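You operate a simulated robot arm through the tools that you are given. There is no shell and no other tool.

You are at the controls of a simulated two-armed robot. One attempt, no reset.

TASK
Try the gear knob, move idle gear 26/17 to a peg, fit 32/0 and 32/17, run the drive.
Fine: the first try of the orange gear knob is a sixth of a turn or more, before any gear moves; 32/0 goes on shaft 4, 32/17 on shaft 5; one gear off at a time, straight from seat to seat (laid on the bench it takes dust); at the end turn till the counter lights; other gears stay.

Only the result counts: the job must be done as asked and must still hold three seconds after the hand-in. Knocking over, shifting, dropping, spilling or breaking anything else fails it.

THE ROBOT
Two 7-joint arms with fingered hands on one trunk that stands fixed in place. Base frame: the origin is at the foot of the trunk, x ahead of it, y to its left, z up; the work surface is at about z = 804. Units: mm, degrees, N and s.
The left shoulder is at [60, 138, 872], the right one opposite. With the tool pointing down near the work surface each hand reaches from about 400 to 920 mm from the base axis, measured 20 degrees to its own side. Payload 4 kg a hand.
The tool frame of a hand sits at the grasp point between the pads (the TCP): z along the fingers, y along the line on which they close. The tips reach 36 mm beyond it. The gripper opens to 120 mm; its body begins 42 mm behind the TCP. The gripper is a hand of 5 fingers: y runs from the thumb to the fingers, the wrist lies at [-15, -109, -200] in the tool frame.
Orientation is that of the tool frame in the base frame, as a unit quaternion [w, x, y, z]. With the fingers straight down and the wrist toward the robot, the tool's x, y and z point along [0, 1, 0], [1, 0, 0] and [0, 0, -1] of the base frame.

THE INTERFACE
- The arms move only by the tool move_arm. It takes "left_series", "right_series" or both (then of equal length, played together; a hand with none holds still); each is a list of rows, each a list of 6 numbers: the shift along the base's x, y, z in units of 30 mm (1.0 is 30 mm), then the turn, a rotation vector about the base's x, y, z in units of 8 degrees (1.0 is 8 degrees). In form: [[tx, ty, tz, rx, ry, rz], ...]. A call has 1 to 20 rows; each row shifts and turns the commanded pose from where the row before left it. A call with a number of a shift or a turn outside -1 to 1 is refused whole. Each row takes 0.2 s and may step no farther than 50 mm and 8.6 degrees from the row before; otherwise, the whole call is refused. Where a pose cannot be reached the arm comes as near as it can. A force on the tool above 40 N (or 10 N above the force at the start of the call, whichever is more), or a blocked arm, ends the call early, and 0.2 s more pass. In this call time passes only in rows, and 0.2 s behind the last. The reply holds the time, the measured pose of the TCP, the force on the tool along the base axes, the opening and the grip force, in the units named above and with some noise, with the torque about the TCP (base axes, N m) and any sound that the robot's microphone picked up.
- Cameras (640 x 400 px; columns grow to the right, rows downward): "scene" is now at [45.7, 10.4, 1521.7]; the picture's right is [0.21, -0.98, 0.00], its down [-0.57, -0.12, -0.81] and it looks along [0.80, 0.17, -0.58] (base axes); focal length 320 px, centre (320, 200). "left" rides on the left gripper at [-69, -79, -131] in its tool frame; the picture's right is [-0.78, -0.29, 0.55], its down [0.55, -0.73, 0.40] and it looks along [0.29, 0.61, 0.74] (tool axes); focal length 222 px, centre (320, 200). "right" rides on the right gripper at [69, -79, -131] in its tool frame; the picture's right is [-0.78, 0.29, -0.55], its down [-0.55, -0.73, 0.40] and it looks along [-0.29, 0.61, 0.74] (tool axes); focal length 222 px, centre (320, 200). There is no depth. A picture from a camera that has moved, and an enlarged one, comes with that camera's place and axes in the base frame and with its lens. The place of the scene camera against the robot may be out by one fixed shift of up to 18 mm in any direction.
- snapshot(camera): a new picture of that camera. It takes no simulated time.
- slide_trunk(by): slides the trunk up (or, below 0, down) by that many mm; the arms and the scene camera ride with it, the base frame stays. It gives what a move gives, with no picture.
- curl_fingers(index, middle, ring, little, thumb_bend, thumb_turn, hand): sets how far each is bent, from 0 (flat) to 1 (curled in); at 0.3 the hand is open as for a grip, at 0.7 the pads meet at the TCP. One left out holds its place. A second passes; each finger stops where it meets its share of the squeeze, and holds until it gets a number again. It is the only way to open and close the hand. It gives what a move gives, with no picture; readings hold the bend of each and the force on index, middle, ring, little, thumb and palm. thumb_turn goes from beside the hand (0) to across from the fingers (1), as for a grip.
- head_to(pan, tilt): turns the head with the scene camera to pan (to the left, within 86 degrees either way) and tilt (down, from -29 to 69), counted from straight ahead of the robot. It gives what a move gives.
- zoom(camera, box): a new picture of the part [left, top, right, bottom] of that camera's present view, enlarged. It takes no simulated time.
- job_done(): hands the job in; it is judged then, once.

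Places have to be worked out from the pictures, the camera data and where the tool is seen. Open the grippers and draw the arms clear of the work before you hand the job in, unless the task says otherwise.

The tools are called after "Request:" by a JSON object that holds its "fn" and its "kwargs". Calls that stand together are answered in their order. move_arm: Moves the arms, as the interface text tells. Its arguments: {"type":"object","properties":{"left_series":{"type":"array"},"right_series":{"type":"array"}},"required":[]} The other tools are called the same way: slide_trunk (by) moves the trunk up or down; curl_fingers (index, middle, ring, little, thumb_bend, thumb_turn, hand) moves the fingers one by one; head_to (pan, tilt) turns the head that bears the scene camera; snapshot (camera) takes a picture; zoom (camera, box) takes an enlarged picture of a part of a camera's view; job_done () hands the job in.

At the start:

```text
clock: 0.0
left_tool_pos: [510.1, 461.7, 1146.4]
left_ee_rot: [0.0, 0.708, 0.707, 0.0]
left_ft_force: [0.5, -0.1, -0.8]
left_torque: [0.0, 0.0, 0.03]
left_width: 119.4
left_grasp_force: 0.0
left_shape: jaw
left_bend: [0.3, 0.3, 0.3, 0.3, 0.3, 0.97]
left_finger forces: [0.1, 0.0, 0.1, 0.0, 0.0, 0.0]
right_tool_pos: [630.1, -94.3, 1132.2]
right_ee_rot: [0.0, 0.707, 0.707, 0.0]
right_ft_force: [-0.1, -0.1, -0.4]
right_torque: [-0.01, 0.01, -0.04]
right_width: 119.7
right_grasp_force: 0.0
right_shape: jaw
right_bend: [0.3, 0.3, 0.3, 0.3, 0.3, 0.97]
right_finger forces: [0.0, 0.0, 0.0, 0.1, 0.1, 0.0]
trunk travel left (down, up): [-450.0, 140.0]
head pan, tilt (commanded): [11.9, 35.5]
```

scene: 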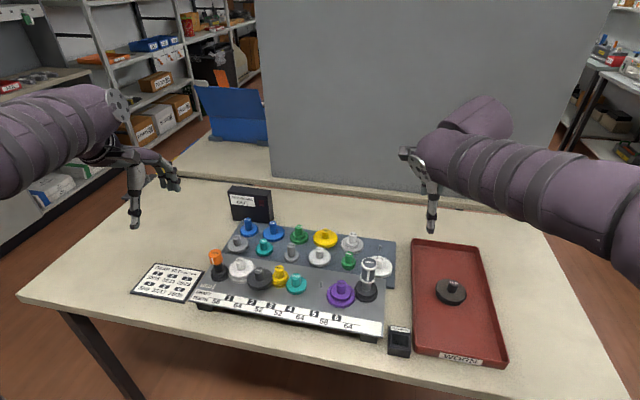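
right: 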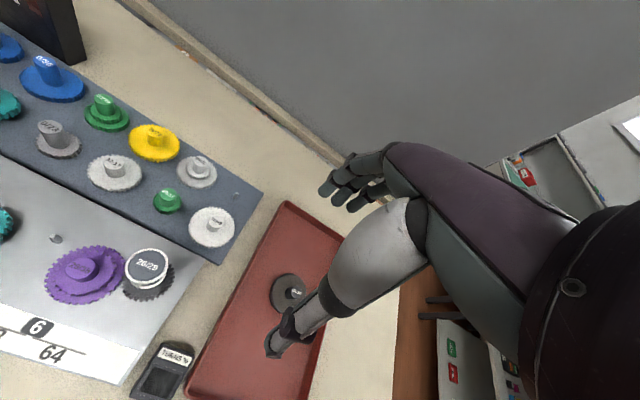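
left: 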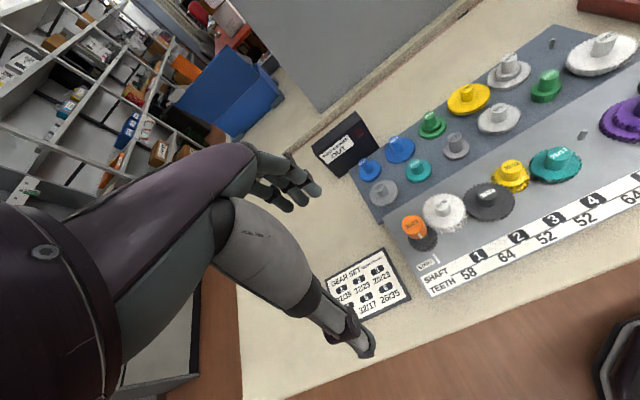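

I start by looking closely at the scene with enlarged pictures to read labels and locate gears, shafts and pegs.

Request:
{"fn": "zoom", "kwargs": {"camera": "scene", "box": [190, 180, 410, 350]}}

Request:
{"fn": "zoom", "kwargs": {"camera": "scene", "box": [120, 240, 220, 310]}}

Request:
{"fn": "zoom", "kwargs": {"camera": "left", "box": [310, 100, 640, 310]}}

Request:
{"fn": "zoom", "kwargs": {"camera": "right", "box": [0, 0, 330, 210]}}

Request:
{"fn": "zoom", "kwargs": {"camera": "right", "box": [0, 190, 330, 400]}}

```text
2.35 times, centred on (300, 265) of scene
camera zoom: at [45.7, 10.4, 1521.7], right [0.21, -0.98, 0.0], down [-0.57, -0.12, -0.81], along [0.8, 0.17, -0.58], focal length 752 px, centre (367, 47)
```

zoom: 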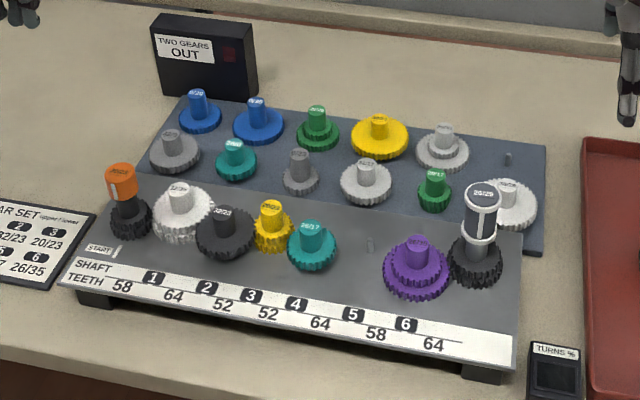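

```text
5.71 times, centred on (170, 275) of scene
camera zoom: at [45.7, 10.4, 1521.7], right [0.21, -0.98, 0.0], down [-0.57, -0.12, -0.81], along [0.8, 0.17, -0.58], focal length 1825 px, centre (1177, -229)
```

zoom: 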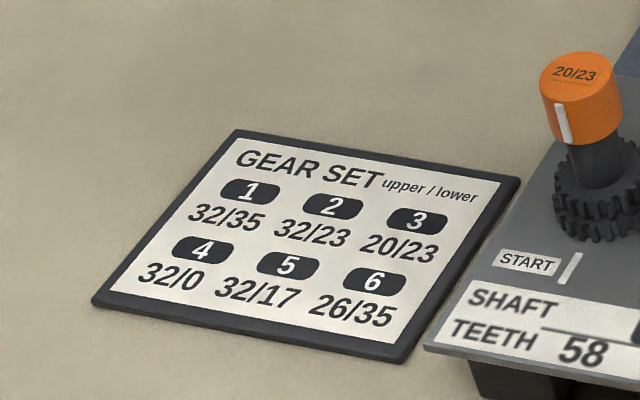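

```text
1.90 times, centred on (475, 205) of left
camera zoom: at [429.8, 392.1, 1278.5], right [-0.29, -0.78, -0.55], down [-0.73, 0.55, -0.4], along [0.61, 0.29, -0.74], focal length 423 px, centre (25, 190)
```

zoom: 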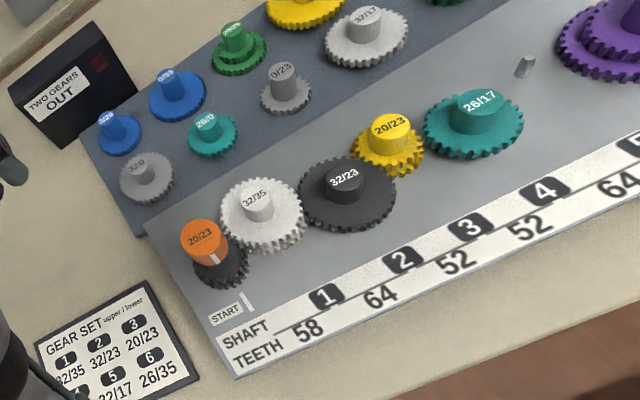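

```text
1.90 times, centred on (165, 105) of right
camera zoom: at [552.0, -25.4, 1263.8], right [0.29, -0.78, 0.55], down [-0.73, -0.55, -0.4], along [0.61, -0.29, -0.74], focal length 423 px, centre (615, 381)
```

zoom: 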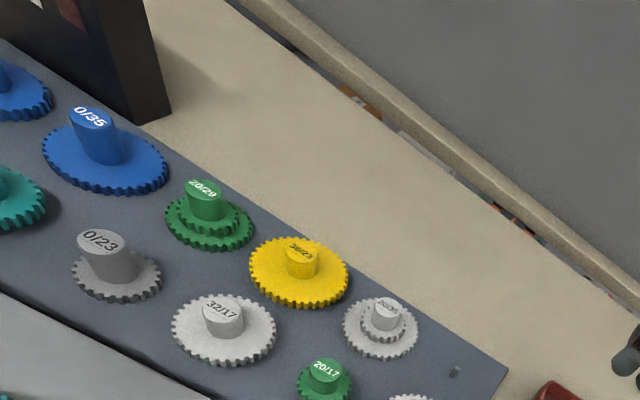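

```text
1.90 times, centred on (165, 295) of right
camera zoom: at [552.0, -25.4, 1263.8], right [0.29, -0.78, 0.55], down [-0.73, -0.55, -0.4], along [0.61, -0.29, -0.74], focal length 423 px, centre (615, 19)
```

zoom: 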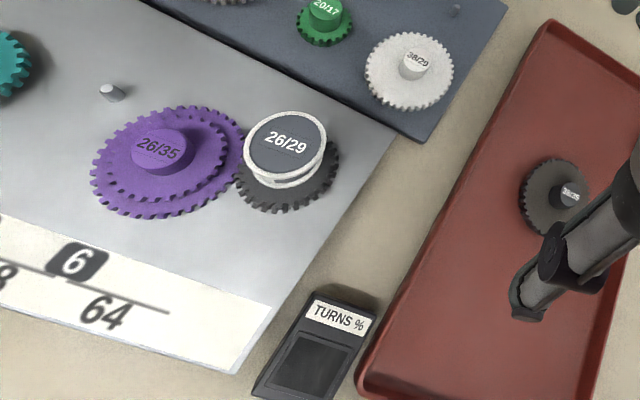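

The gear set reads: shaft 4 = 32/0, shaft 5 = 32/17, with 26/17 (teal) now on shaft 4 and an empty peg at the rack's far right. Now I look closely at the hands, the counter and the sign.

Request:
{"fn": "zoom", "kwargs": {"camera": "scene", "box": [380, 90, 540, 240]}}

Request:
{"fn": "zoom", "kwargs": {"camera": "scene", "box": [60, 80, 220, 240]}}

Request:
{"fn": "zoom", "kwargs": {"camera": "right", "box": [240, 130, 460, 380]}}

Request:
{"fn": "zoom", "kwargs": {"camera": "scene", "box": [220, 180, 280, 230]}}

Request:
{"fn": "zoom", "kwargs": {"camera": "scene", "box": [330, 230, 430, 360]}}

```text
2.67 times, centred on (460, 165) of scene
camera zoom: at [45.7, 10.4, 1521.7], right [0.21, -0.98, 0.0], down [-0.57, -0.12, -0.81], along [0.8, 0.17, -0.58], focal length 852 px, centre (-53, 293)
```

zoom: 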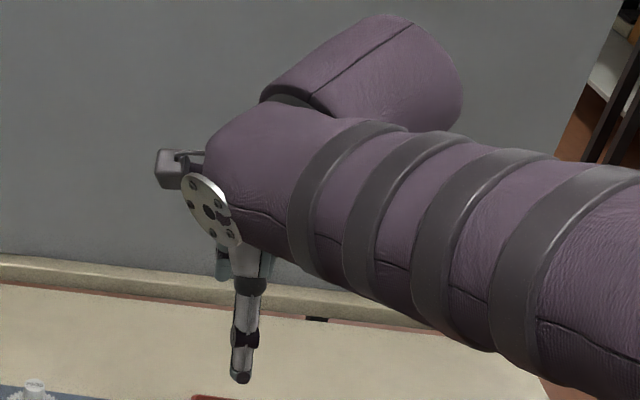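

```text
2.50 times, centred on (140, 160) of scene
camera zoom: at [45.7, 10.4, 1521.7], right [0.21, -0.98, 0.0], down [-0.57, -0.12, -0.81], along [0.8, 0.17, -0.58], focal length 799 px, centre (770, 300)
```

zoom: 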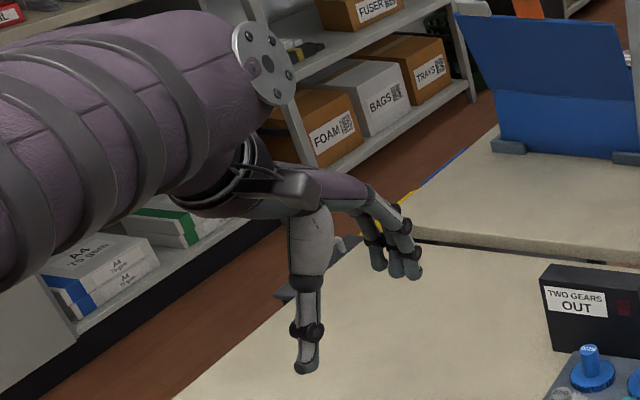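

```text
1.60 times, centred on (350, 255) of right
camera zoom: at [552.0, -25.4, 1263.8], right [0.29, -0.78, 0.55], down [-0.73, -0.55, -0.4], along [0.61, -0.29, -0.74], focal length 355 px, centre (272, 112)
```

zoom: 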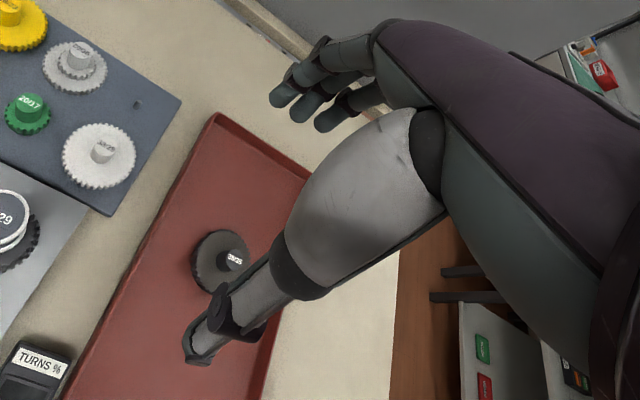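

```text
8.00 times, centred on (250, 205) of scene
camera zoom: at [45.7, 10.4, 1521.7], right [0.21, -0.98, 0.0], down [-0.57, -0.12, -0.81], along [0.8, 0.17, -0.58], focal length 2556 px, centre (880, 160)
```

zoom: 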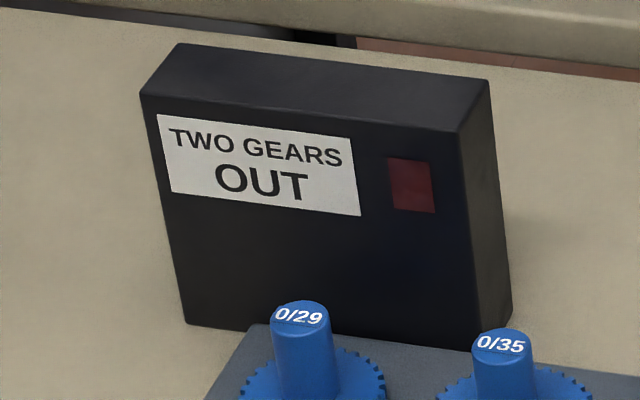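

```text
3.08 times, centred on (380, 295) of scene
camera zoom: at [45.7, 10.4, 1521.7], right [0.21, -0.98, 0.0], down [-0.57, -0.12, -0.81], along [0.8, 0.17, -0.58], focal length 983 px, centre (135, -92)
```

zoom: 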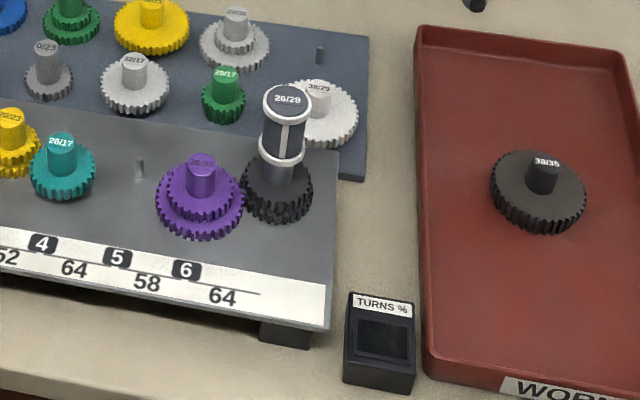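

The sign box lamp presumably watches for two gears being out, and "TURNS %" is the counter. To learn how the fingers close, I curl the left hand in free air and look at it.

Request:
{"fn": "curl_fingers", "kwargs": {"hand": "left", "index": 0.6, "middle": 0.6, "ring": 0.6, "little": 0.6, "thumb_bend": 0.6, "thumb_turn": 1.0}}

Request:
{"fn": "snapshot", "kwargs": {"camera": "left"}}

Request:
{"fn": "zoom", "kwargs": {"camera": "scene", "box": [60, 80, 220, 240]}}

```text
clock: 1.0
left_tool_pos: [508.6, 461.8, 1147.1]
left_ee_rot: [0.0, 0.708, 0.706, -0.001]
left_ft_force: [0.5, -0.2, 0.1]
left_torque: [0.03, -0.02, -0.01]
left_width: 30.4
left_grasp_force: 0.1
left_shape: fingers
left_bend: [0.6, 0.6, 0.6, 0.6, 0.6, 1.0]
left_finger forces: [0.0, 0.0, 0.0, 0.0, 0.0, 0.0]
right_tool_pos: [630.0, -95.1, 1133.1]
right_ee_rot: [-0.001, 0.707, 0.707, 0.0]
right_ft_force: [-0.2, -0.3, 0.1]
right_torque: [-0.04, -0.02, 0.02]
right_width: 119.8
right_grasp_force: 0.0
right_shape: jaw
right_bend: [0.3, 0.3, 0.3, 0.3, 0.3, 0.97]
right_finger forces: [0.0, 0.0, 0.1, 0.0, 0.0, 0.0]
trunk travel left (down, up): [-450.0, 140.0]
head pan, tilt (commanded): [11.9, 35.5]
```

```text
taken
camera left: at [429.8, 392.1, 1278.5], right [-0.29, -0.78, -0.55], down [-0.73, 0.55, -0.4], along [0.61, 0.29, -0.74], focal length 222 px, centre (320, 200)
```

left: 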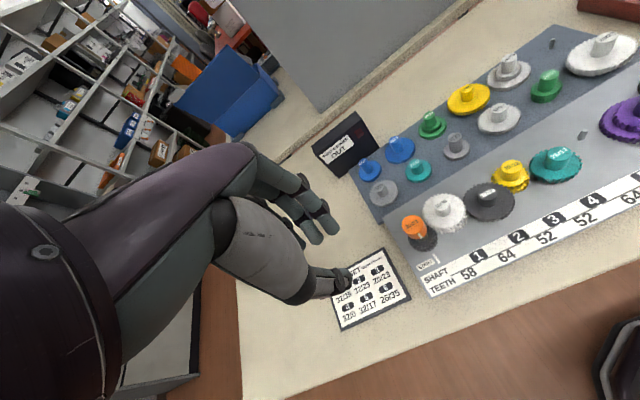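

```text
2.50 times, centred on (140, 160) of scene
camera zoom: at [45.7, 10.4, 1521.7], right [0.21, -0.98, 0.0], down [-0.57, -0.12, -0.81], along [0.8, 0.17, -0.58], focal length 799 px, centre (770, 300)
```

zoom: 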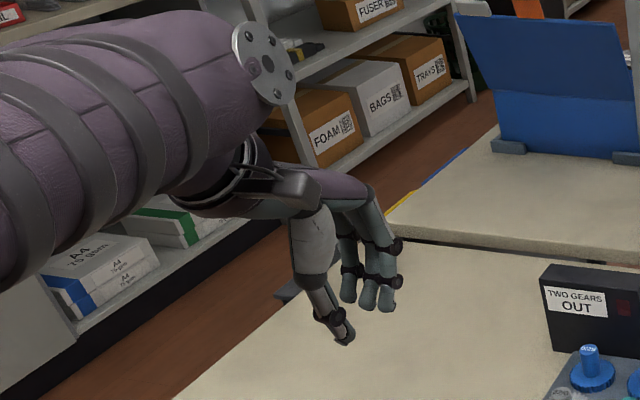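

At 0.6 the left-hand pads nearly meet with the fingers on the far side and the thumb near. I reopen the left hand, bring it above the orange knob (roughly x 565, y 398, top z ~935), and swing the right hand round by 88° so its camera watches the deck from the side.

Request:
{"fn": "curl_fingers", "kwargs": {"hand": "left", "index": 0.3, "middle": 0.3, "ring": 0.3, "little": 0.3, "thumb_bend": 0.3, "thumb_turn": 1.0}}

Request:
{"fn": "move_arm", "kwargs": {"left_series": [[0.35, -0.4, -0.5, 0, 0, 0], [0.35, -0.4, -0.5, 0, 0, 0], [0.35, -0.4, -0.5, 0, 0, 0], [0.35, -0.4, -0.5, 0, 0, 0], [0.35, -0.4, -0.5, 0, 0, 0], [0.12, -0.13, -0.3, 0, 0, 0], [0, 0, 0, 0, 0, 0], [0, 0, 0, 0, 0, 0], [0, 0, 0, 0, 0, 0], [0, 0, 0, 0, 0, 0], [0, 0, 0, 0, 0, 0]], "right_series": [[0.18, -0.015, -0.37, 0, 0, 1], [0.18, -0.015, -0.37, 0, 0, 1], [0.18, -0.015, -0.37, 0, 0, 1], [0.18, -0.015, -0.37, 0, 0, 1], [0.18, -0.015, -0.37, 0, 0, 1], [0.18, -0.015, -0.37, 0, 0, 1], [0.18, -0.015, -0.37, 0, 0, 1], [0.18, -0.015, -0.37, 0, 0, 1], [0.18, -0.015, -0.37, 0, 0, 1], [0.18, -0.015, -0.37, 0, 0, 1], [0.18, -0.015, -0.37, 0, 0, 1]]}}

Request:
{"fn": "snapshot", "kwargs": {"camera": "left"}}

Request:
{"fn": "snapshot", "kwargs": {"camera": "right"}}

Request:
{"fn": "snapshot", "kwargs": {"camera": "scene"}}

```text
clock: 2.0
left_tool_pos: [510.1, 460.6, 1145.5]
left_ee_rot: [0.0, 0.707, 0.707, -0.001]
left_ft_force: [-0.5, -0.5, -0.8]
left_torque: [-0.03, 0.02, -0.01]
left_width: 118.6
left_grasp_force: 0.0
left_shape: fingers
left_bend: [0.3, 0.3, 0.3, 0.3, 0.3, 0.97]
left_finger forces: [0.0, 0.0, 0.1, 0.1, 0.0, 0.0]
right_tool_pos: [630.4, -93.6, 1132.4]
right_ee_rot: [0.0, 0.706, 0.708, 0.001]
right_ft_force: [0.8, -0.5, -0.3]
right_torque: [-0.01, 0.01, -0.01]
right_width: 119.9
right_grasp_force: 0.0
right_shape: jaw
right_bend: [0.3, 0.3, 0.3, 0.3, 0.3, 0.97]
right_finger forces: [0.1, 0.1, 0.1, 0.1, 0.1, 0.1]
trunk travel left (down, up): [-450.0, 140.0]
head pan, tilt (commanded): [11.9, 35.5]
```

```text
clock: 4.4
left_tool_pos: [567.1, 397.6, 1061.5]
left_ee_rot: [0.0, 0.707, 0.707, -0.001]
left_ft_force: [-0.6, 0.2, -0.4]
left_torque: [0.0, 0.03, 0.0]
left_width: 119.1
left_grasp_force: 0.1
left_shape: fingers
left_bend: [0.3, 0.3, 0.3, 0.3, 0.3, 0.97]
left_finger forces: [0.1, 0.1, 0.0, 0.0, 0.0, 0.0]
right_tool_pos: [691.0, -98.5, 1010.1]
right_ee_rot: [0.0, 0.017, 1.0, 0.001]
right_ft_force: [0.0, -0.1, -0.2]
right_torque: [-0.01, 0.02, 0.01]
right_width: 119.9
right_grasp_force: 0.0
right_shape: jaw
right_bend: [0.3, 0.3, 0.3, 0.3, 0.3, 0.97]
right_finger forces: [0.1, 0.0, 0.0, 0.1, 0.0, 0.0]
trunk travel left (down, up): [-450.0, 140.0]
head pan, tilt (commanded): [11.9, 35.5]
```

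```text
taken
camera left: at [487.0, 327.3, 1194.3], right [-0.29, -0.78, -0.55], down [-0.74, 0.55, -0.4], along [0.61, 0.29, -0.74], focal length 222 px, centre (320, 200)
```

left: 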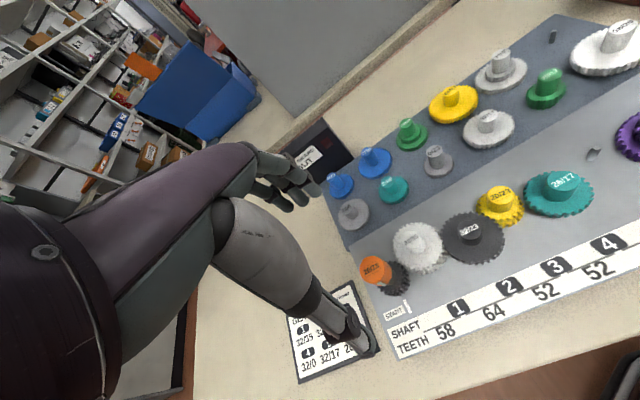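

```text
taken
camera right: at [619.3, -175.7, 1140.8], right [0.79, 0.26, 0.55], down [0.52, -0.75, -0.4], along [0.31, 0.6, -0.74], focal length 222 px, centre (320, 200)
```

right: 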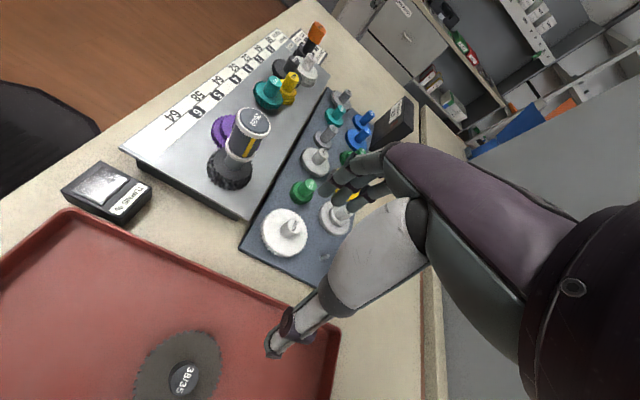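

```text
taken
camera scene: at [46.4, 10.4, 1521.7], right [0.21, -0.98, 0.0], down [-0.57, -0.12, -0.81], along [0.8, 0.17, -0.58], focal length 320 px, centre (320, 200)
```

scene: 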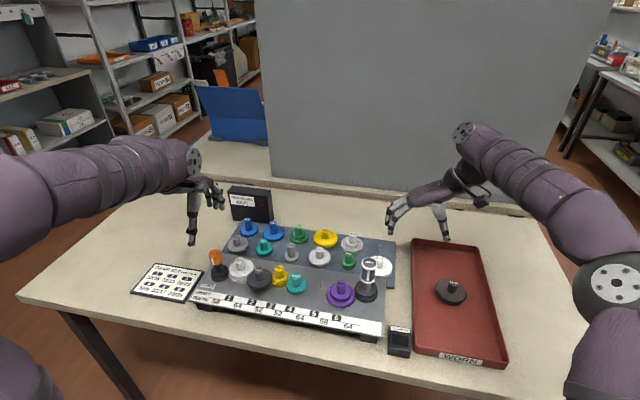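

Good view from both sides. I zoom in on the knob and gears from the left and right cameras to triangulate.

Request:
{"fn": "zoom", "kwargs": {"camera": "left", "box": [320, 200, 480, 300]}}

Request:
{"fn": "zoom", "kwargs": {"camera": "right", "box": [230, 10, 390, 110]}}

Request:
{"fn": "zoom", "kwargs": {"camera": "right", "box": [140, 60, 380, 210]}}

Request:
{"fn": "zoom", "kwargs": {"camera": "scene", "box": [180, 160, 280, 310]}}

```text
4.00 times, centred on (400, 250) of left
camera zoom: at [487.0, 327.3, 1194.3], right [-0.29, -0.78, -0.55], down [-0.74, 0.55, -0.4], along [0.61, 0.29, -0.74], focal length 888 px, centre (0, 0)
```

zoom: 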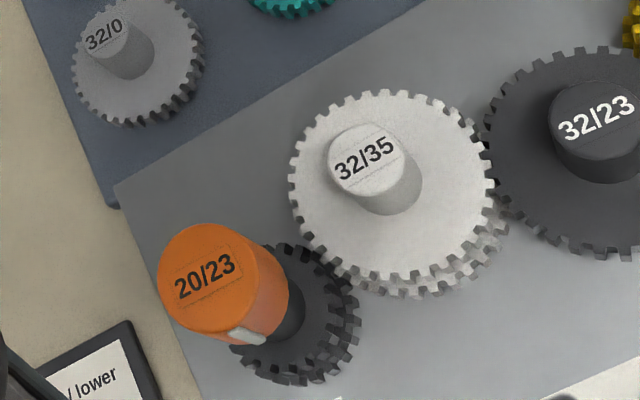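

```text
4.00 times, centred on (310, 60) of right
camera zoom: at [619.3, -175.7, 1140.8], right [0.79, 0.26, 0.55], down [0.52, -0.75, -0.4], along [0.31, 0.6, -0.74], focal length 888 px, centre (360, 760)
```

zoom: 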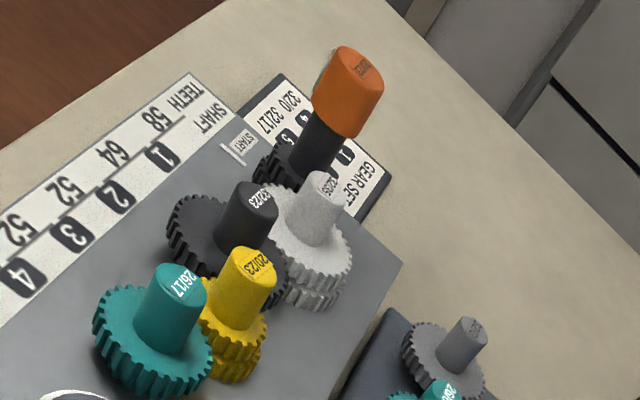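

```text
2.67 times, centred on (260, 135) of right
camera zoom: at [619.3, -175.7, 1140.8], right [0.79, 0.26, 0.55], down [0.52, -0.75, -0.4], along [0.31, 0.6, -0.74], focal length 592 px, centre (480, 373)
```

zoom: 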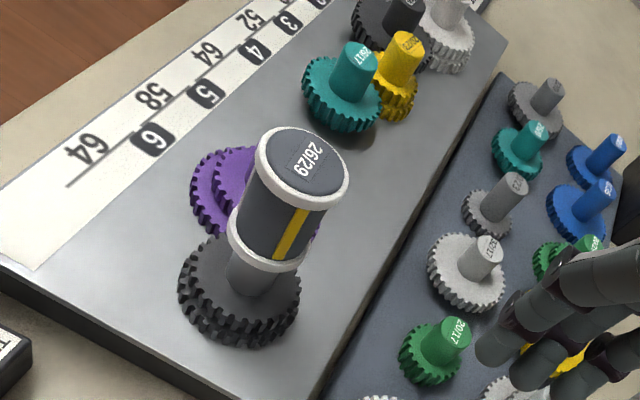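

```text
2.67 times, centred on (230, 235) of scene
camera zoom: at [46.4, 10.4, 1521.7], right [0.21, -0.98, 0.0], down [-0.57, -0.12, -0.81], along [0.8, 0.17, -0.58], focal length 852 px, centre (560, 107)
```

zoom: 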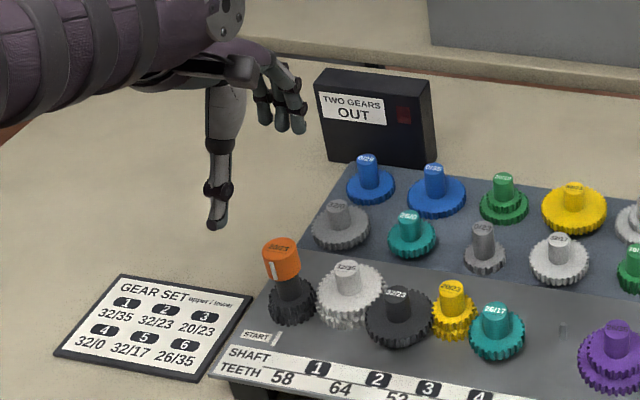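

Triangulation puts the orange knob top near (571, 403, 926), Ø32 mm, and shaft 1's handle top near (592, 348, 893). I tilt the right hand 32° upward so its camera also sees the left hand, and at the same time lower the left hand a little to watch it.

Request:
{"fn": "move_arm", "kwargs": {"left_series": [[0.035, 0.045, -0.5, 0, 0, 0], [0.035, 0.045, -0.5, 0, 0, 0], [0.035, 0.045, -0.4, 0, 0, 0], [0.035, 0.045, -0.4, 0, 0, 0]], "right_series": [[0, 0, 0, 1, 0, 0], [0, 0, 0, 1, 0, 0], [0, 0, 0, 1, 0, 0], [0, 0, 0, 1, 0, 0]]}}

Request:
{"fn": "snapshot", "kwargs": {"camera": "right"}}

Request:
{"fn": "snapshot", "kwargs": {"camera": "left"}}

```text
clock: 5.4
left_tool_pos: [569.5, 403.7, 1009.1]
left_ee_rot: [0.001, 0.707, 0.708, 0.0]
left_ft_force: [-0.8, -0.4, -0.4]
left_torque: [-0.01, 0.0, 0.04]
left_width: 118.7
left_grasp_force: 0.0
left_shape: fingers
left_bend: [0.3, 0.3, 0.3, 0.3, 0.3, 0.97]
left_finger forces: [0.1, 0.0, 0.0, 0.0, 0.1, 0.0]
right_tool_pos: [690.1, -100.4, 1010.7]
right_ee_rot: [-0.003, 0.017, 0.961, 0.276]
right_ft_force: [-0.5, 0.0, 0.4]
right_torque: [-0.02, -0.03, 0.0]
right_width: 119.9
right_grasp_force: 0.0
right_shape: jaw
right_bend: [0.3, 0.3, 0.3, 0.3, 0.3, 0.97]
right_finger forces: [0.0, 0.0, 0.0, 0.0, 0.0, 0.0]
trunk travel left (down, up): [-450.0, 140.0]
head pan, tilt (commanded): [11.9, 35.5]
```

```text
taken
camera right: at [618.5, -234.0, 1080.9], right [0.79, -0.07, 0.6], down [0.52, -0.43, -0.74], along [0.31, 0.9, -0.3], focal length 222 px, centre (320, 200)
```

right: 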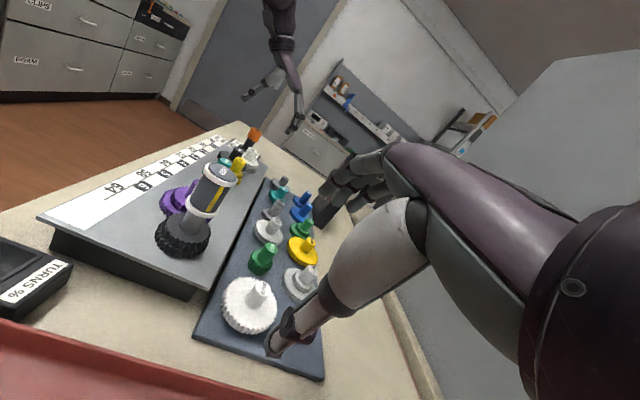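

```text
taken
camera left: at [490.6, 333.4, 1140.4], right [-0.29, -0.78, -0.55], down [-0.73, 0.55, -0.4], along [0.61, 0.29, -0.74], focal length 222 px, centre (320, 200)
```

left: 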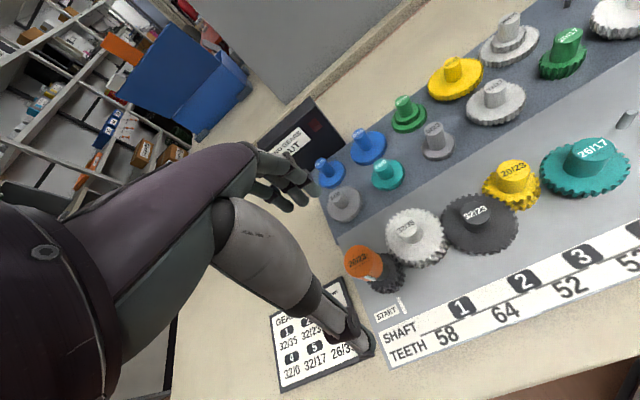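

The right camera now sees the left hand and the knob from the side. I zoom in on them.

Request:
{"fn": "zoom", "kwargs": {"camera": "right", "box": [210, 0, 340, 180]}}

Request:
{"fn": "zoom", "kwargs": {"camera": "left", "box": [230, 120, 430, 380]}}

```text
2.22 times, centred on (275, 90) of right
camera zoom: at [618.5, -234.0, 1080.9], right [0.79, -0.07, 0.6], down [0.52, -0.43, -0.74], along [0.31, 0.9, -0.3], focal length 494 px, centre (420, 444)
```

zoom: 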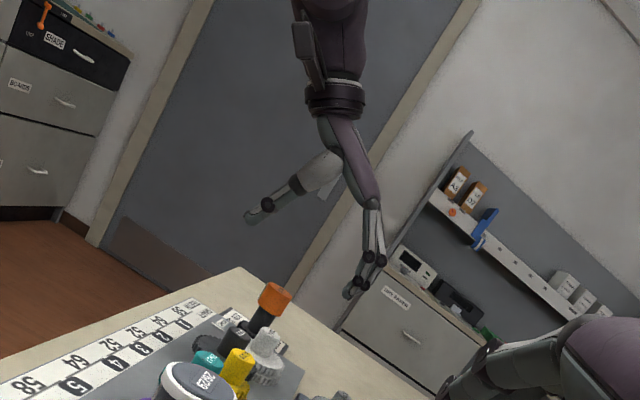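

```text
1.54 times, centred on (330, 250) of left
camera zoom: at [490.6, 333.4, 1140.4], right [-0.29, -0.78, -0.55], down [-0.73, 0.55, -0.4], along [0.61, 0.29, -0.74], focal length 342 px, centre (305, 123)
```

zoom: 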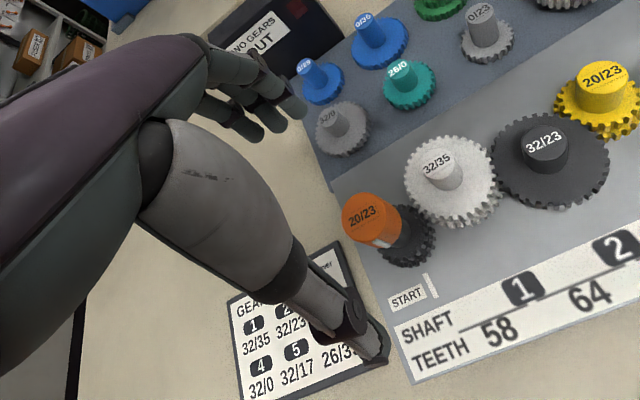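

I preset the left hand to a narrower opening (0.5, about 60 mm gap) and lower to just above the knob (tips ~15 mm over its top) to check alignment.

Request:
{"fn": "curl_fingers", "kwargs": {"hand": "left", "index": 0.5, "middle": 0.5, "ring": 0.5, "little": 0.5, "thumb_bend": 0.5, "thumb_turn": 1.0}}

Request:
{"fn": "move_arm", "kwargs": {"left_series": [[0.03, 0, -0.3, 0, 0, 0], [0.03, 0, -0.3, 0, 0, 0], [0, 0, -0.3, 0, 0, 0], [0, 0, -0.15, 0, 0, 0]]}}

Request:
{"fn": "zoom", "kwargs": {"camera": "right", "box": [200, 60, 320, 180]}}

Request:
{"fn": "zoom", "kwargs": {"camera": "left", "box": [250, 160, 450, 340]}}

Request:
{"fn": "zoom", "kwargs": {"camera": "scene", "box": [170, 170, 270, 290]}}

```text
clock: 6.4
left_tool_pos: [570.6, 403.5, 1009.2]
left_ee_rot: [0.0, 0.707, 0.707, 0.0]
left_ft_force: [0.0, 0.1, -0.6]
left_torque: [0.02, -0.01, 0.0]
left_width: 60.3
left_grasp_force: 0.1
left_shape: fingers
left_bend: [0.5, 0.5, 0.5, 0.5, 0.5, 1.0]
left_finger forces: [0.0, 0.0, 0.0, 0.1, 0.0, 0.0]
right_tool_pos: [689.7, -99.3, 1011.3]
right_ee_rot: [-0.005, 0.017, 0.961, 0.277]
right_ft_force: [0.1, 0.3, 0.7]
right_torque: [0.0, 0.02, 0.03]
right_width: 119.8
right_grasp_force: 0.1
right_shape: jaw
right_bend: [0.3, 0.3, 0.3, 0.3, 0.3, 0.97]
right_finger forces: [0.1, 0.0, 0.1, 0.0, 0.0, 0.0]
trunk travel left (down, up): [-450.0, 140.0]
head pan, tilt (commanded): [11.9, 35.5]
```

```text
clock: 7.4
left_tool_pos: [571.0, 403.1, 975.9]
left_ee_rot: [0.001, 0.707, 0.707, 0.0]
left_ft_force: [0.1, -0.2, 0.7]
left_torque: [-0.02, 0.0, 0.03]
left_width: 60.1
left_grasp_force: 0.1
left_shape: fingers
left_bend: [0.5, 0.5, 0.5, 0.5, 0.5, 1.0]
left_finger forces: [0.0, 0.1, 0.0, 0.1, 0.1, 0.2]
right_tool_pos: [689.6, -98.7, 1010.6]
right_ee_rot: [-0.006, 0.016, 0.961, 0.276]
right_ft_force: [0.1, 0.5, -0.6]
right_torque: [-0.03, 0.0, -0.01]
right_width: 119.7
right_grasp_force: 0.1
right_shape: jaw
right_bend: [0.3, 0.3, 0.3, 0.3, 0.3, 0.97]
right_finger forces: [0.1, 0.0, 0.0, 0.0, 0.1, 0.0]
trunk travel left (down, up): [-450.0, 140.0]
head pan, tilt (commanded): [11.9, 35.5]
```

```text
3.33 times, centred on (260, 120) of right
camera zoom: at [618.2, -233.6, 1081.2], right [0.79, -0.07, 0.6], down [0.52, -0.43, -0.74], along [0.31, 0.9, -0.31], focal length 740 px, centre (520, 467)
```

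zoom: 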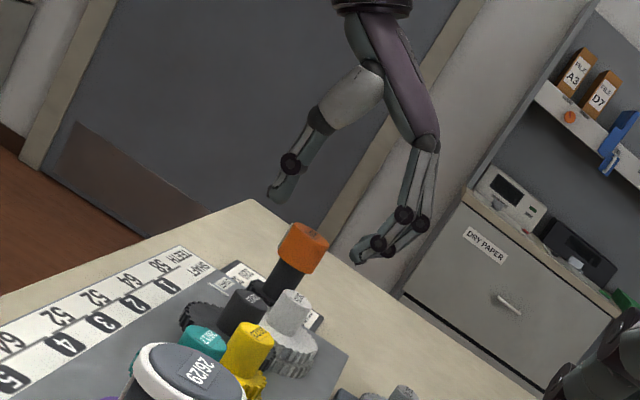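

```text
2.22 times, centred on (350, 250) of left
camera zoom: at [491.7, 333.8, 1108.5], right [-0.29, -0.78, -0.55], down [-0.74, 0.55, -0.4], along [0.61, 0.29, -0.74], focal length 494 px, centre (253, 89)
```

zoom: 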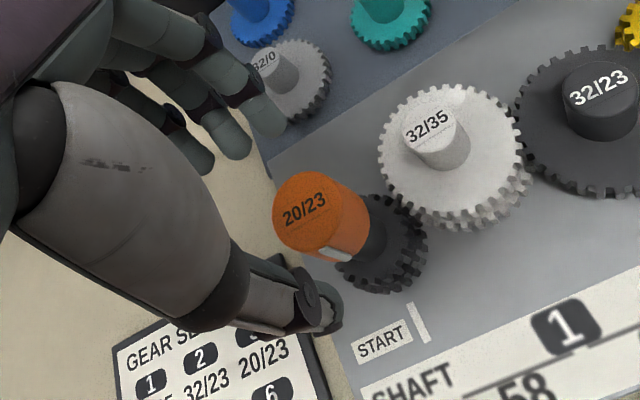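

```text
3.33 times, centred on (220, 230) of scene
camera zoom: at [45.8, 10.4, 1521.7], right [0.21, -0.98, 0.0], down [-0.57, -0.12, -0.81], along [0.8, 0.17, -0.58], focal length 1065 px, centre (653, 100)
```

zoom: 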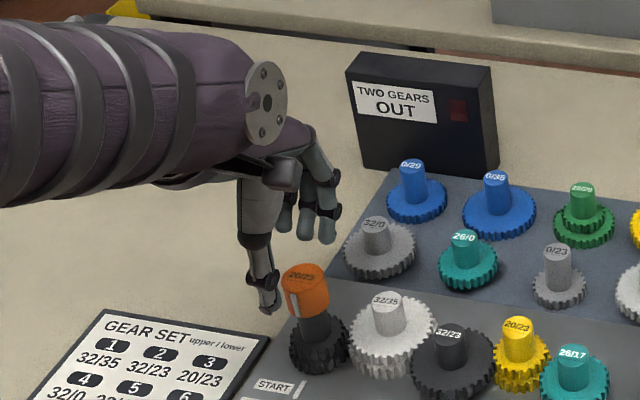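

The knob sits where predicted under the TCP. I look closer at how the fingers and thumb sit around the knob axis before descending.

Request:
{"fn": "zoom", "kwargs": {"camera": "scene", "box": [190, 195, 250, 285]}}

Request:
{"fn": "zoom", "kwargs": {"camera": "right", "box": [240, 90, 300, 160]}}

```text
4.44 times, centred on (220, 240) of scene
camera zoom: at [45.8, 10.4, 1521.7], right [0.21, -0.98, 0.0], down [-0.57, -0.12, -0.81], along [0.8, 0.17, -0.58], focal length 1420 px, centre (764, 22)
```

zoom: 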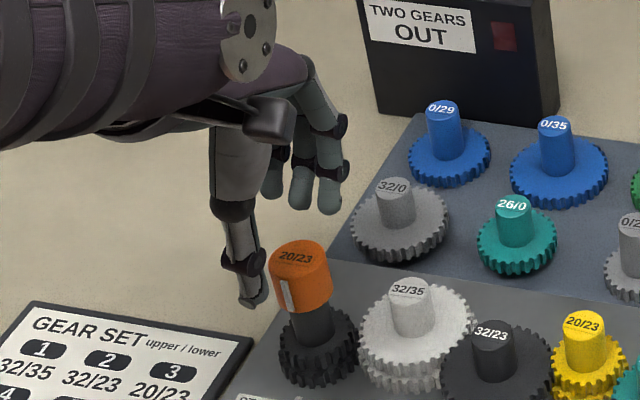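

```text
5.71 times, centred on (270, 125) of right
camera zoom: at [618.2, -233.6, 1081.2], right [0.79, -0.07, 0.6], down [0.52, -0.43, -0.74], along [0.31, 0.9, -0.31], focal length 1269 px, centre (606, 629)
```

zoom: 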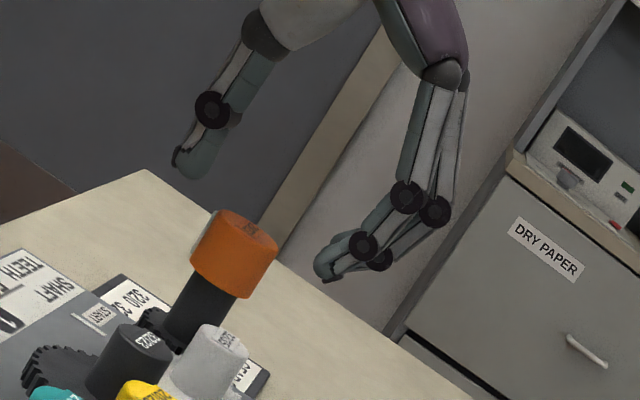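

Index and thumb are in line with the TCP, with the other fingers toward +y. I shift 7 mm to −y so index and middle straddle the knob, then lower until the TCP is about 12 mm above the knob top (tips ~z 902, clear of neighbouring handles).

Request:
{"fn": "move_arm", "kwargs": {"left_series": [[0.05, -0.233, 0, 0, 0, 0], [0, 0, -0.3, 0, 0, 0], [0, 0, -0.3, 0, 0, 0], [0, 0, -0.3, 0, 0, 0], [0, 0, -0.3, 0, 0, 0], [0, 0, 0, 0, 0, 0]]}}

Request:
{"fn": "zoom", "kwargs": {"camera": "right", "box": [230, 90, 290, 160]}}

Request:
{"fn": "zoom", "kwargs": {"camera": "left", "box": [250, 160, 450, 340]}}

Request:
{"fn": "zoom", "kwargs": {"camera": "scene", "box": [190, 195, 250, 285]}}

```text
clock: 8.8
left_tool_pos: [573.3, 395.5, 940.3]
left_ee_rot: [0.0, 0.707, 0.708, 0.001]
left_ft_force: [1.0, -0.4, 0.8]
left_torque: [0.03, 0.01, 0.02]
left_width: 60.5
left_grasp_force: 0.1
left_shape: fingers
left_bend: [0.5, 0.5, 0.5, 0.5, 0.5, 1.0]
left_finger forces: [0.0, 0.0, 0.0, 0.1, 0.0, 0.0]
right_tool_pos: [689.7, -98.3, 1010.4]
right_ee_rot: [-0.005, 0.017, 0.961, 0.276]
right_ft_force: [-0.2, -0.3, -0.3]
right_torque: [0.0, 0.0, 0.02]
right_width: 119.8
right_grasp_force: 0.2
right_shape: jaw
right_bend: [0.3, 0.3, 0.3, 0.3, 0.3, 0.97]
right_finger forces: [0.1, 0.1, 0.0, 0.0, 0.1, 0.0]
trunk travel left (down, up): [-450.0, 140.0]
head pan, tilt (commanded): [11.9, 35.5]
```

```text
5.71 times, centred on (260, 125) of right
camera zoom: at [618.2, -233.7, 1081.2], right [0.79, -0.07, 0.6], down [0.52, -0.43, -0.74], along [0.31, 0.9, -0.31], focal length 1269 px, centre (663, 629)
```

zoom: 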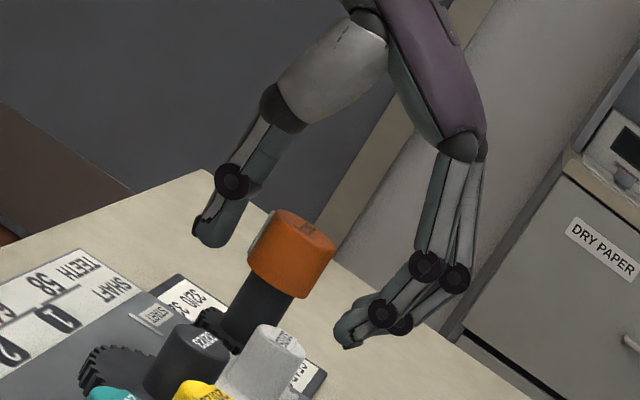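

```text
2.22 times, centred on (350, 250) of left
camera zoom: at [494.1, 327.1, 1072.9], right [-0.29, -0.78, -0.55], down [-0.73, 0.55, -0.4], along [0.61, 0.29, -0.74], focal length 494 px, centre (253, 89)
```

zoom: 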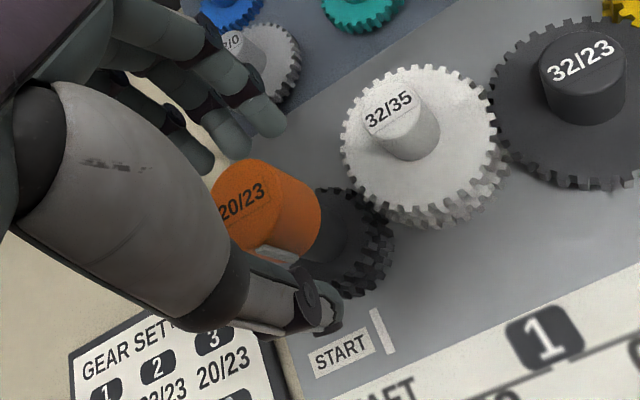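

```text
4.44 times, centred on (220, 240) of scene
camera zoom: at [45.7, 10.3, 1521.7], right [0.21, -0.98, 0.0], down [-0.57, -0.12, -0.81], along [0.8, 0.17, -0.58], focal length 1420 px, centre (764, 22)
```

zoom: 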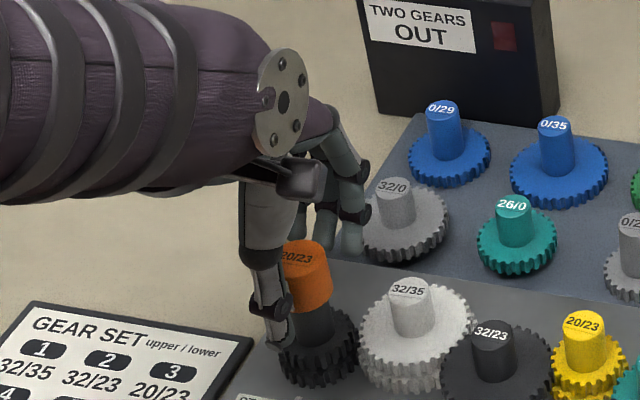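

The knob stands between thumb and fingers with nothing else close. I close index, middle and thumb on it, leaving ring and little open.

Request:
{"fn": "curl_fingers", "kwargs": {"hand": "left", "index": 0.7, "middle": 0.7, "thumb_bend": 0.7}}

Request:
{"fn": "zoom", "kwargs": {"camera": "right", "box": [230, 90, 290, 160]}}

Request:
{"fn": "zoom", "kwargs": {"camera": "left", "box": [250, 160, 450, 340]}}

```text
clock: 9.8
left_tool_pos: [573.4, 396.5, 939.5]
left_ee_rot: [0.0, 0.707, 0.707, -0.001]
left_ft_force: [-0.6, -0.7, -3.6]
left_torque: [0.01, -0.04, 0.0]
left_width: 24.6
left_grasp_force: 10.5
left_shape: fingers
left_bend: [0.65, 0.65, 0.5, 0.5, 0.63, 1.0]
left_finger forces: [4.2, 5.6, 0.0, 0.1, 10.6, 0.0]
right_tool_pos: [689.3, -99.1, 1010.3]
right_ee_rot: [-0.006, 0.017, 0.961, 0.276]
right_ft_force: [0.0, 0.2, -0.2]
right_torque: [0.0, 0.01, -0.01]
right_width: 120.0
right_grasp_force: 0.1
right_shape: jaw
right_bend: [0.3, 0.3, 0.3, 0.3, 0.3, 0.97]
right_finger forces: [0.1, 0.1, 0.1, 0.0, 0.0, 0.0]
trunk travel left (down, up): [-450.0, 140.0]
head pan, tilt (commanded): [11.9, 35.5]
```

```text
5.71 times, centred on (260, 125) of right
camera zoom: at [618.4, -233.5, 1081.1], right [0.79, -0.07, 0.6], down [0.52, -0.43, -0.74], along [0.31, 0.9, -0.31], focal length 1269 px, centre (663, 629)
```

zoom: 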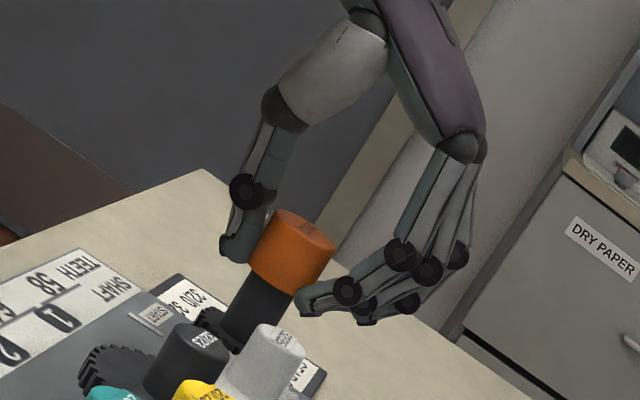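

```text
2.22 times, centred on (350, 250) of left
camera zoom: at [494.2, 327.2, 1072.7], right [-0.29, -0.79, -0.55], down [-0.74, 0.55, -0.4], along [0.61, 0.29, -0.74], focal length 494 px, centre (253, 89)
```

zoom: 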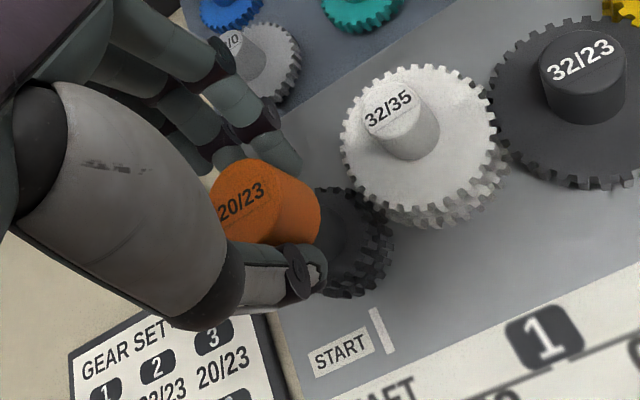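

Grip forces are balanced (index 4, middle 6, thumb 11 N), but the fingertips touch only the knob's lower edge. I reopen slightly, rise 6 mm and close again for a better hold.

Request:
{"fn": "curl_fingers", "kwargs": {"hand": "left", "index": 0.55, "middle": 0.55, "thumb_bend": 0.55}}

Request:
{"fn": "move_arm", "kwargs": {"left_series": [[-0.05, -0.03, 0.2, 0, 0, 0], [0, 0, 0, 0, 0, 0]]}}

Request:
{"fn": "curl_fingers", "kwargs": {"hand": "left", "index": 0.72, "middle": 0.72, "thumb_bend": 0.72}}

Request:
{"fn": "zoom", "kwargs": {"camera": "right", "box": [230, 90, 290, 160]}}

```text
clock: 10.8
left_tool_pos: [574.0, 397.2, 941.4]
left_ee_rot: [0.0, 0.707, 0.707, 0.0]
left_ft_force: [-0.2, -0.5, -0.4]
left_torque: [0.02, 0.0, 0.0]
left_width: 44.4
left_grasp_force: 0.0
left_shape: fingers
left_bend: [0.55, 0.55, 0.5, 0.5, 0.55, 1.0]
left_finger forces: [0.0, 0.1, 0.1, 0.0, 0.0, 0.1]
right_tool_pos: [690.8, -98.7, 1010.6]
right_ee_rot: [-0.006, 0.016, 0.961, 0.276]
right_ft_force: [-0.7, 0.1, -0.6]
right_torque: [-0.01, 0.01, -0.01]
right_width: 119.8
right_grasp_force: 0.2
right_shape: jaw
right_bend: [0.3, 0.3, 0.3, 0.3, 0.3, 0.97]
right_finger forces: [0.0, 0.1, 0.0, 0.0, 0.1, 0.1]
trunk travel left (down, up): [-450.0, 140.0]
head pan, tilt (commanded): [11.9, 35.5]
```

```text
clock: 11.4
left_tool_pos: [572.3, 395.8, 947.6]
left_ee_rot: [0.0, 0.707, 0.707, 0.0]
left_ft_force: [0.3, 0.4, -0.3]
left_torque: [-0.01, -0.02, 0.0]
left_width: 44.1
left_grasp_force: 0.0
left_shape: fingers
left_bend: [0.55, 0.55, 0.5, 0.5, 0.55, 1.0]
left_finger forces: [0.0, 0.0, 0.0, 0.0, 0.1, 0.0]
right_tool_pos: [689.3, -99.3, 1011.3]
right_ee_rot: [-0.005, 0.018, 0.961, 0.276]
right_ft_force: [-0.3, 0.8, -0.3]
right_torque: [0.0, -0.02, -0.02]
right_width: 119.6
right_grasp_force: 0.1
right_shape: jaw
right_bend: [0.3, 0.3, 0.3, 0.3, 0.3, 0.97]
right_finger forces: [0.0, 0.1, 0.0, 0.1, 0.1, 0.0]
trunk travel left (down, up): [-450.0, 140.0]
head pan, tilt (commanded): [11.9, 35.5]
```

```text
clock: 12.4
left_tool_pos: [573.8, 394.5, 945.0]
left_ee_rot: [-0.001, 0.707, 0.707, 0.0]
left_ft_force: [4.4, -0.1, -5.6]
left_torque: [-0.03, -0.08, -0.01]
left_width: 22.5
left_grasp_force: 14.7
left_shape: fingers
left_bend: [0.65, 0.64, 0.5, 0.5, 0.64, 1.0]
left_finger forces: [7.5, 9.2, 0.1, 0.0, 12.7, 0.1]
right_tool_pos: [690.1, -98.9, 1010.0]
right_ee_rot: [-0.005, 0.017, 0.961, 0.276]
right_ft_force: [-0.3, 1.0, 0.2]
right_torque: [-0.02, -0.02, -0.02]
right_width: 119.9
right_grasp_force: 0.0
right_shape: jaw
right_bend: [0.3, 0.3, 0.3, 0.3, 0.3, 0.97]
right_finger forces: [0.0, 0.0, 0.0, 0.0, 0.1, 0.0]
trunk travel left (down, up): [-450.0, 140.0]
head pan, tilt (commanded): [11.9, 35.5]
```

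```text
5.71 times, centred on (260, 125) of right
camera zoom: at [618.8, -233.6, 1080.8], right [0.8, -0.07, 0.6], down [0.52, -0.43, -0.74], along [0.31, 0.9, -0.31], focal length 1269 px, centre (663, 629)
```

zoom: 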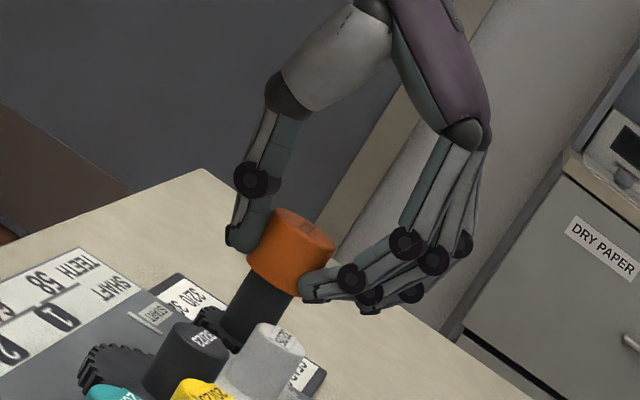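

Firm, balanced three-finger grip. Now I turn the knob about its own axis by −78° (clockwise from above) in one continuous motion as the first try.

Request:
{"fn": "move_arm", "kwargs": {"left_series": [[-0.021, 0.001, 0, 0, 0, -0.75], [-0.021, 0.003, 0, 0, 0, -0.75], [-0.02, 0.005, 0, 0, 0, -0.75], [-0.02, 0.008, 0, 0, 0, -0.75], [-0.019, 0.01, 0, 0, 0, -0.75], [-0.018, 0.011, 0, 0, 0, -0.75], [-0.016, 0.013, 0, 0, 0, -0.75], [-0.015, 0.015, 0, 0, 0, -0.75], [-0.013, 0.016, 0, 0, 0, -0.75], [-0.011, 0.018, 0, 0, 0, -0.75], [-0.01, 0.019, 0, 0, 0, -0.75], [-0.008, 0.02, 0, 0, 0, -0.75], [-0.005, 0.02, 0, 0, 0, -0.75]]}}

Request:
{"fn": "zoom", "kwargs": {"camera": "right", "box": [210, 90, 290, 180]}}

Request:
{"fn": "snapshot", "kwargs": {"camera": "left"}}

Request:
{"fn": "zoom", "kwargs": {"camera": "scene", "box": [180, 195, 320, 305]}}

```text
clock: 15.2
left_tool_pos: [566.7, 399.7, 946.6]
left_ee_rot: [0.0, 0.995, 0.103, -0.001]
left_ft_force: [1.0, -11.4, -7.5]
left_torque: [-0.41, 0.0, -0.02]
left_width: 22.3
left_grasp_force: 15.0
left_shape: fingers
left_bend: [0.63, 0.62, 0.5, 0.5, 0.65, 1.0]
left_finger forces: [9.6, 11.0, 0.1, 0.0, 9.8, 0.0]
right_tool_pos: [690.4, -99.9, 1010.1]
right_ee_rot: [-0.005, 0.017, 0.961, 0.276]
right_ft_force: [-0.5, 0.9, -0.1]
right_torque: [-0.02, -0.02, 0.0]
right_width: 119.9
right_grasp_force: 0.0
right_shape: jaw
right_bend: [0.3, 0.3, 0.3, 0.3, 0.3, 0.97]
right_finger forces: [0.0, 0.0, 0.1, 0.0, 0.0, 0.1]
trunk travel left (down, up): [-450.0, 140.0]
head pan, tilt (commanded): [11.9, 35.5]
```

```text
4.44 times, centred on (250, 135) of right
camera zoom: at [618.6, -234.3, 1080.7], right [0.79, -0.07, 0.6], down [0.52, -0.43, -0.74], along [0.31, 0.9, -0.31], focal length 987 px, centre (631, 489)
```

zoom: 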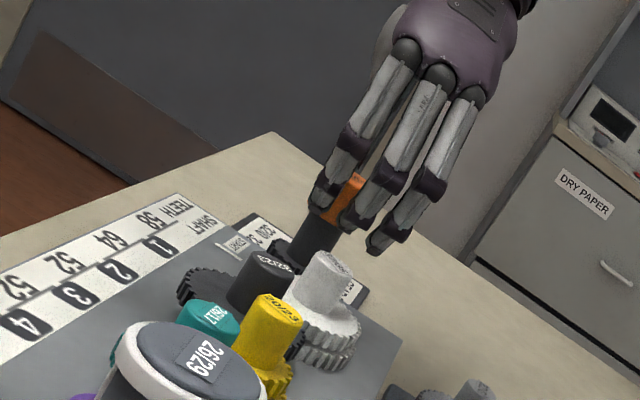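

```text
taken
camera left: at [481.7, 462.0, 1079.0], right [-0.83, 0.12, -0.55], down [0.39, 0.83, -0.4], along [0.41, -0.54, -0.74], focal length 222 px, centre (320, 200)
```

left: 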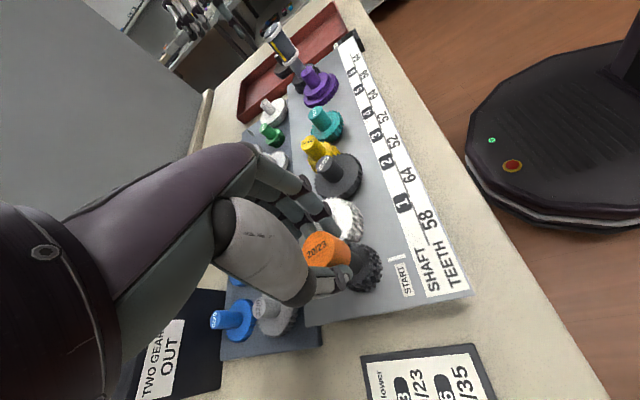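

```text
3.64 times, centred on (250, 250) of scene
camera zoom: at [46.4, 9.5, 1521.6], right [0.21, -0.98, 0.0], down [-0.57, -0.12, -0.81], along [0.8, 0.17, -0.58], focal length 1162 px, centre (574, 18)
```

zoom: 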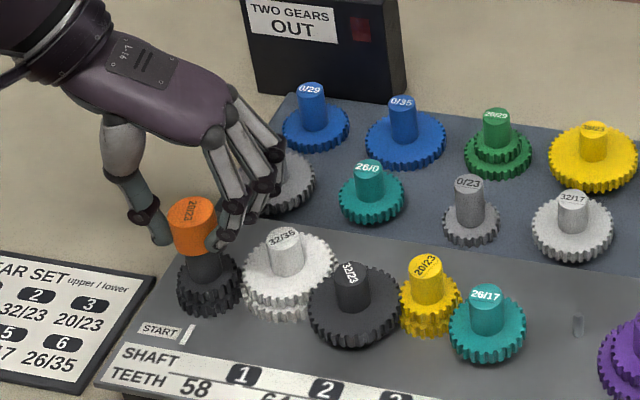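

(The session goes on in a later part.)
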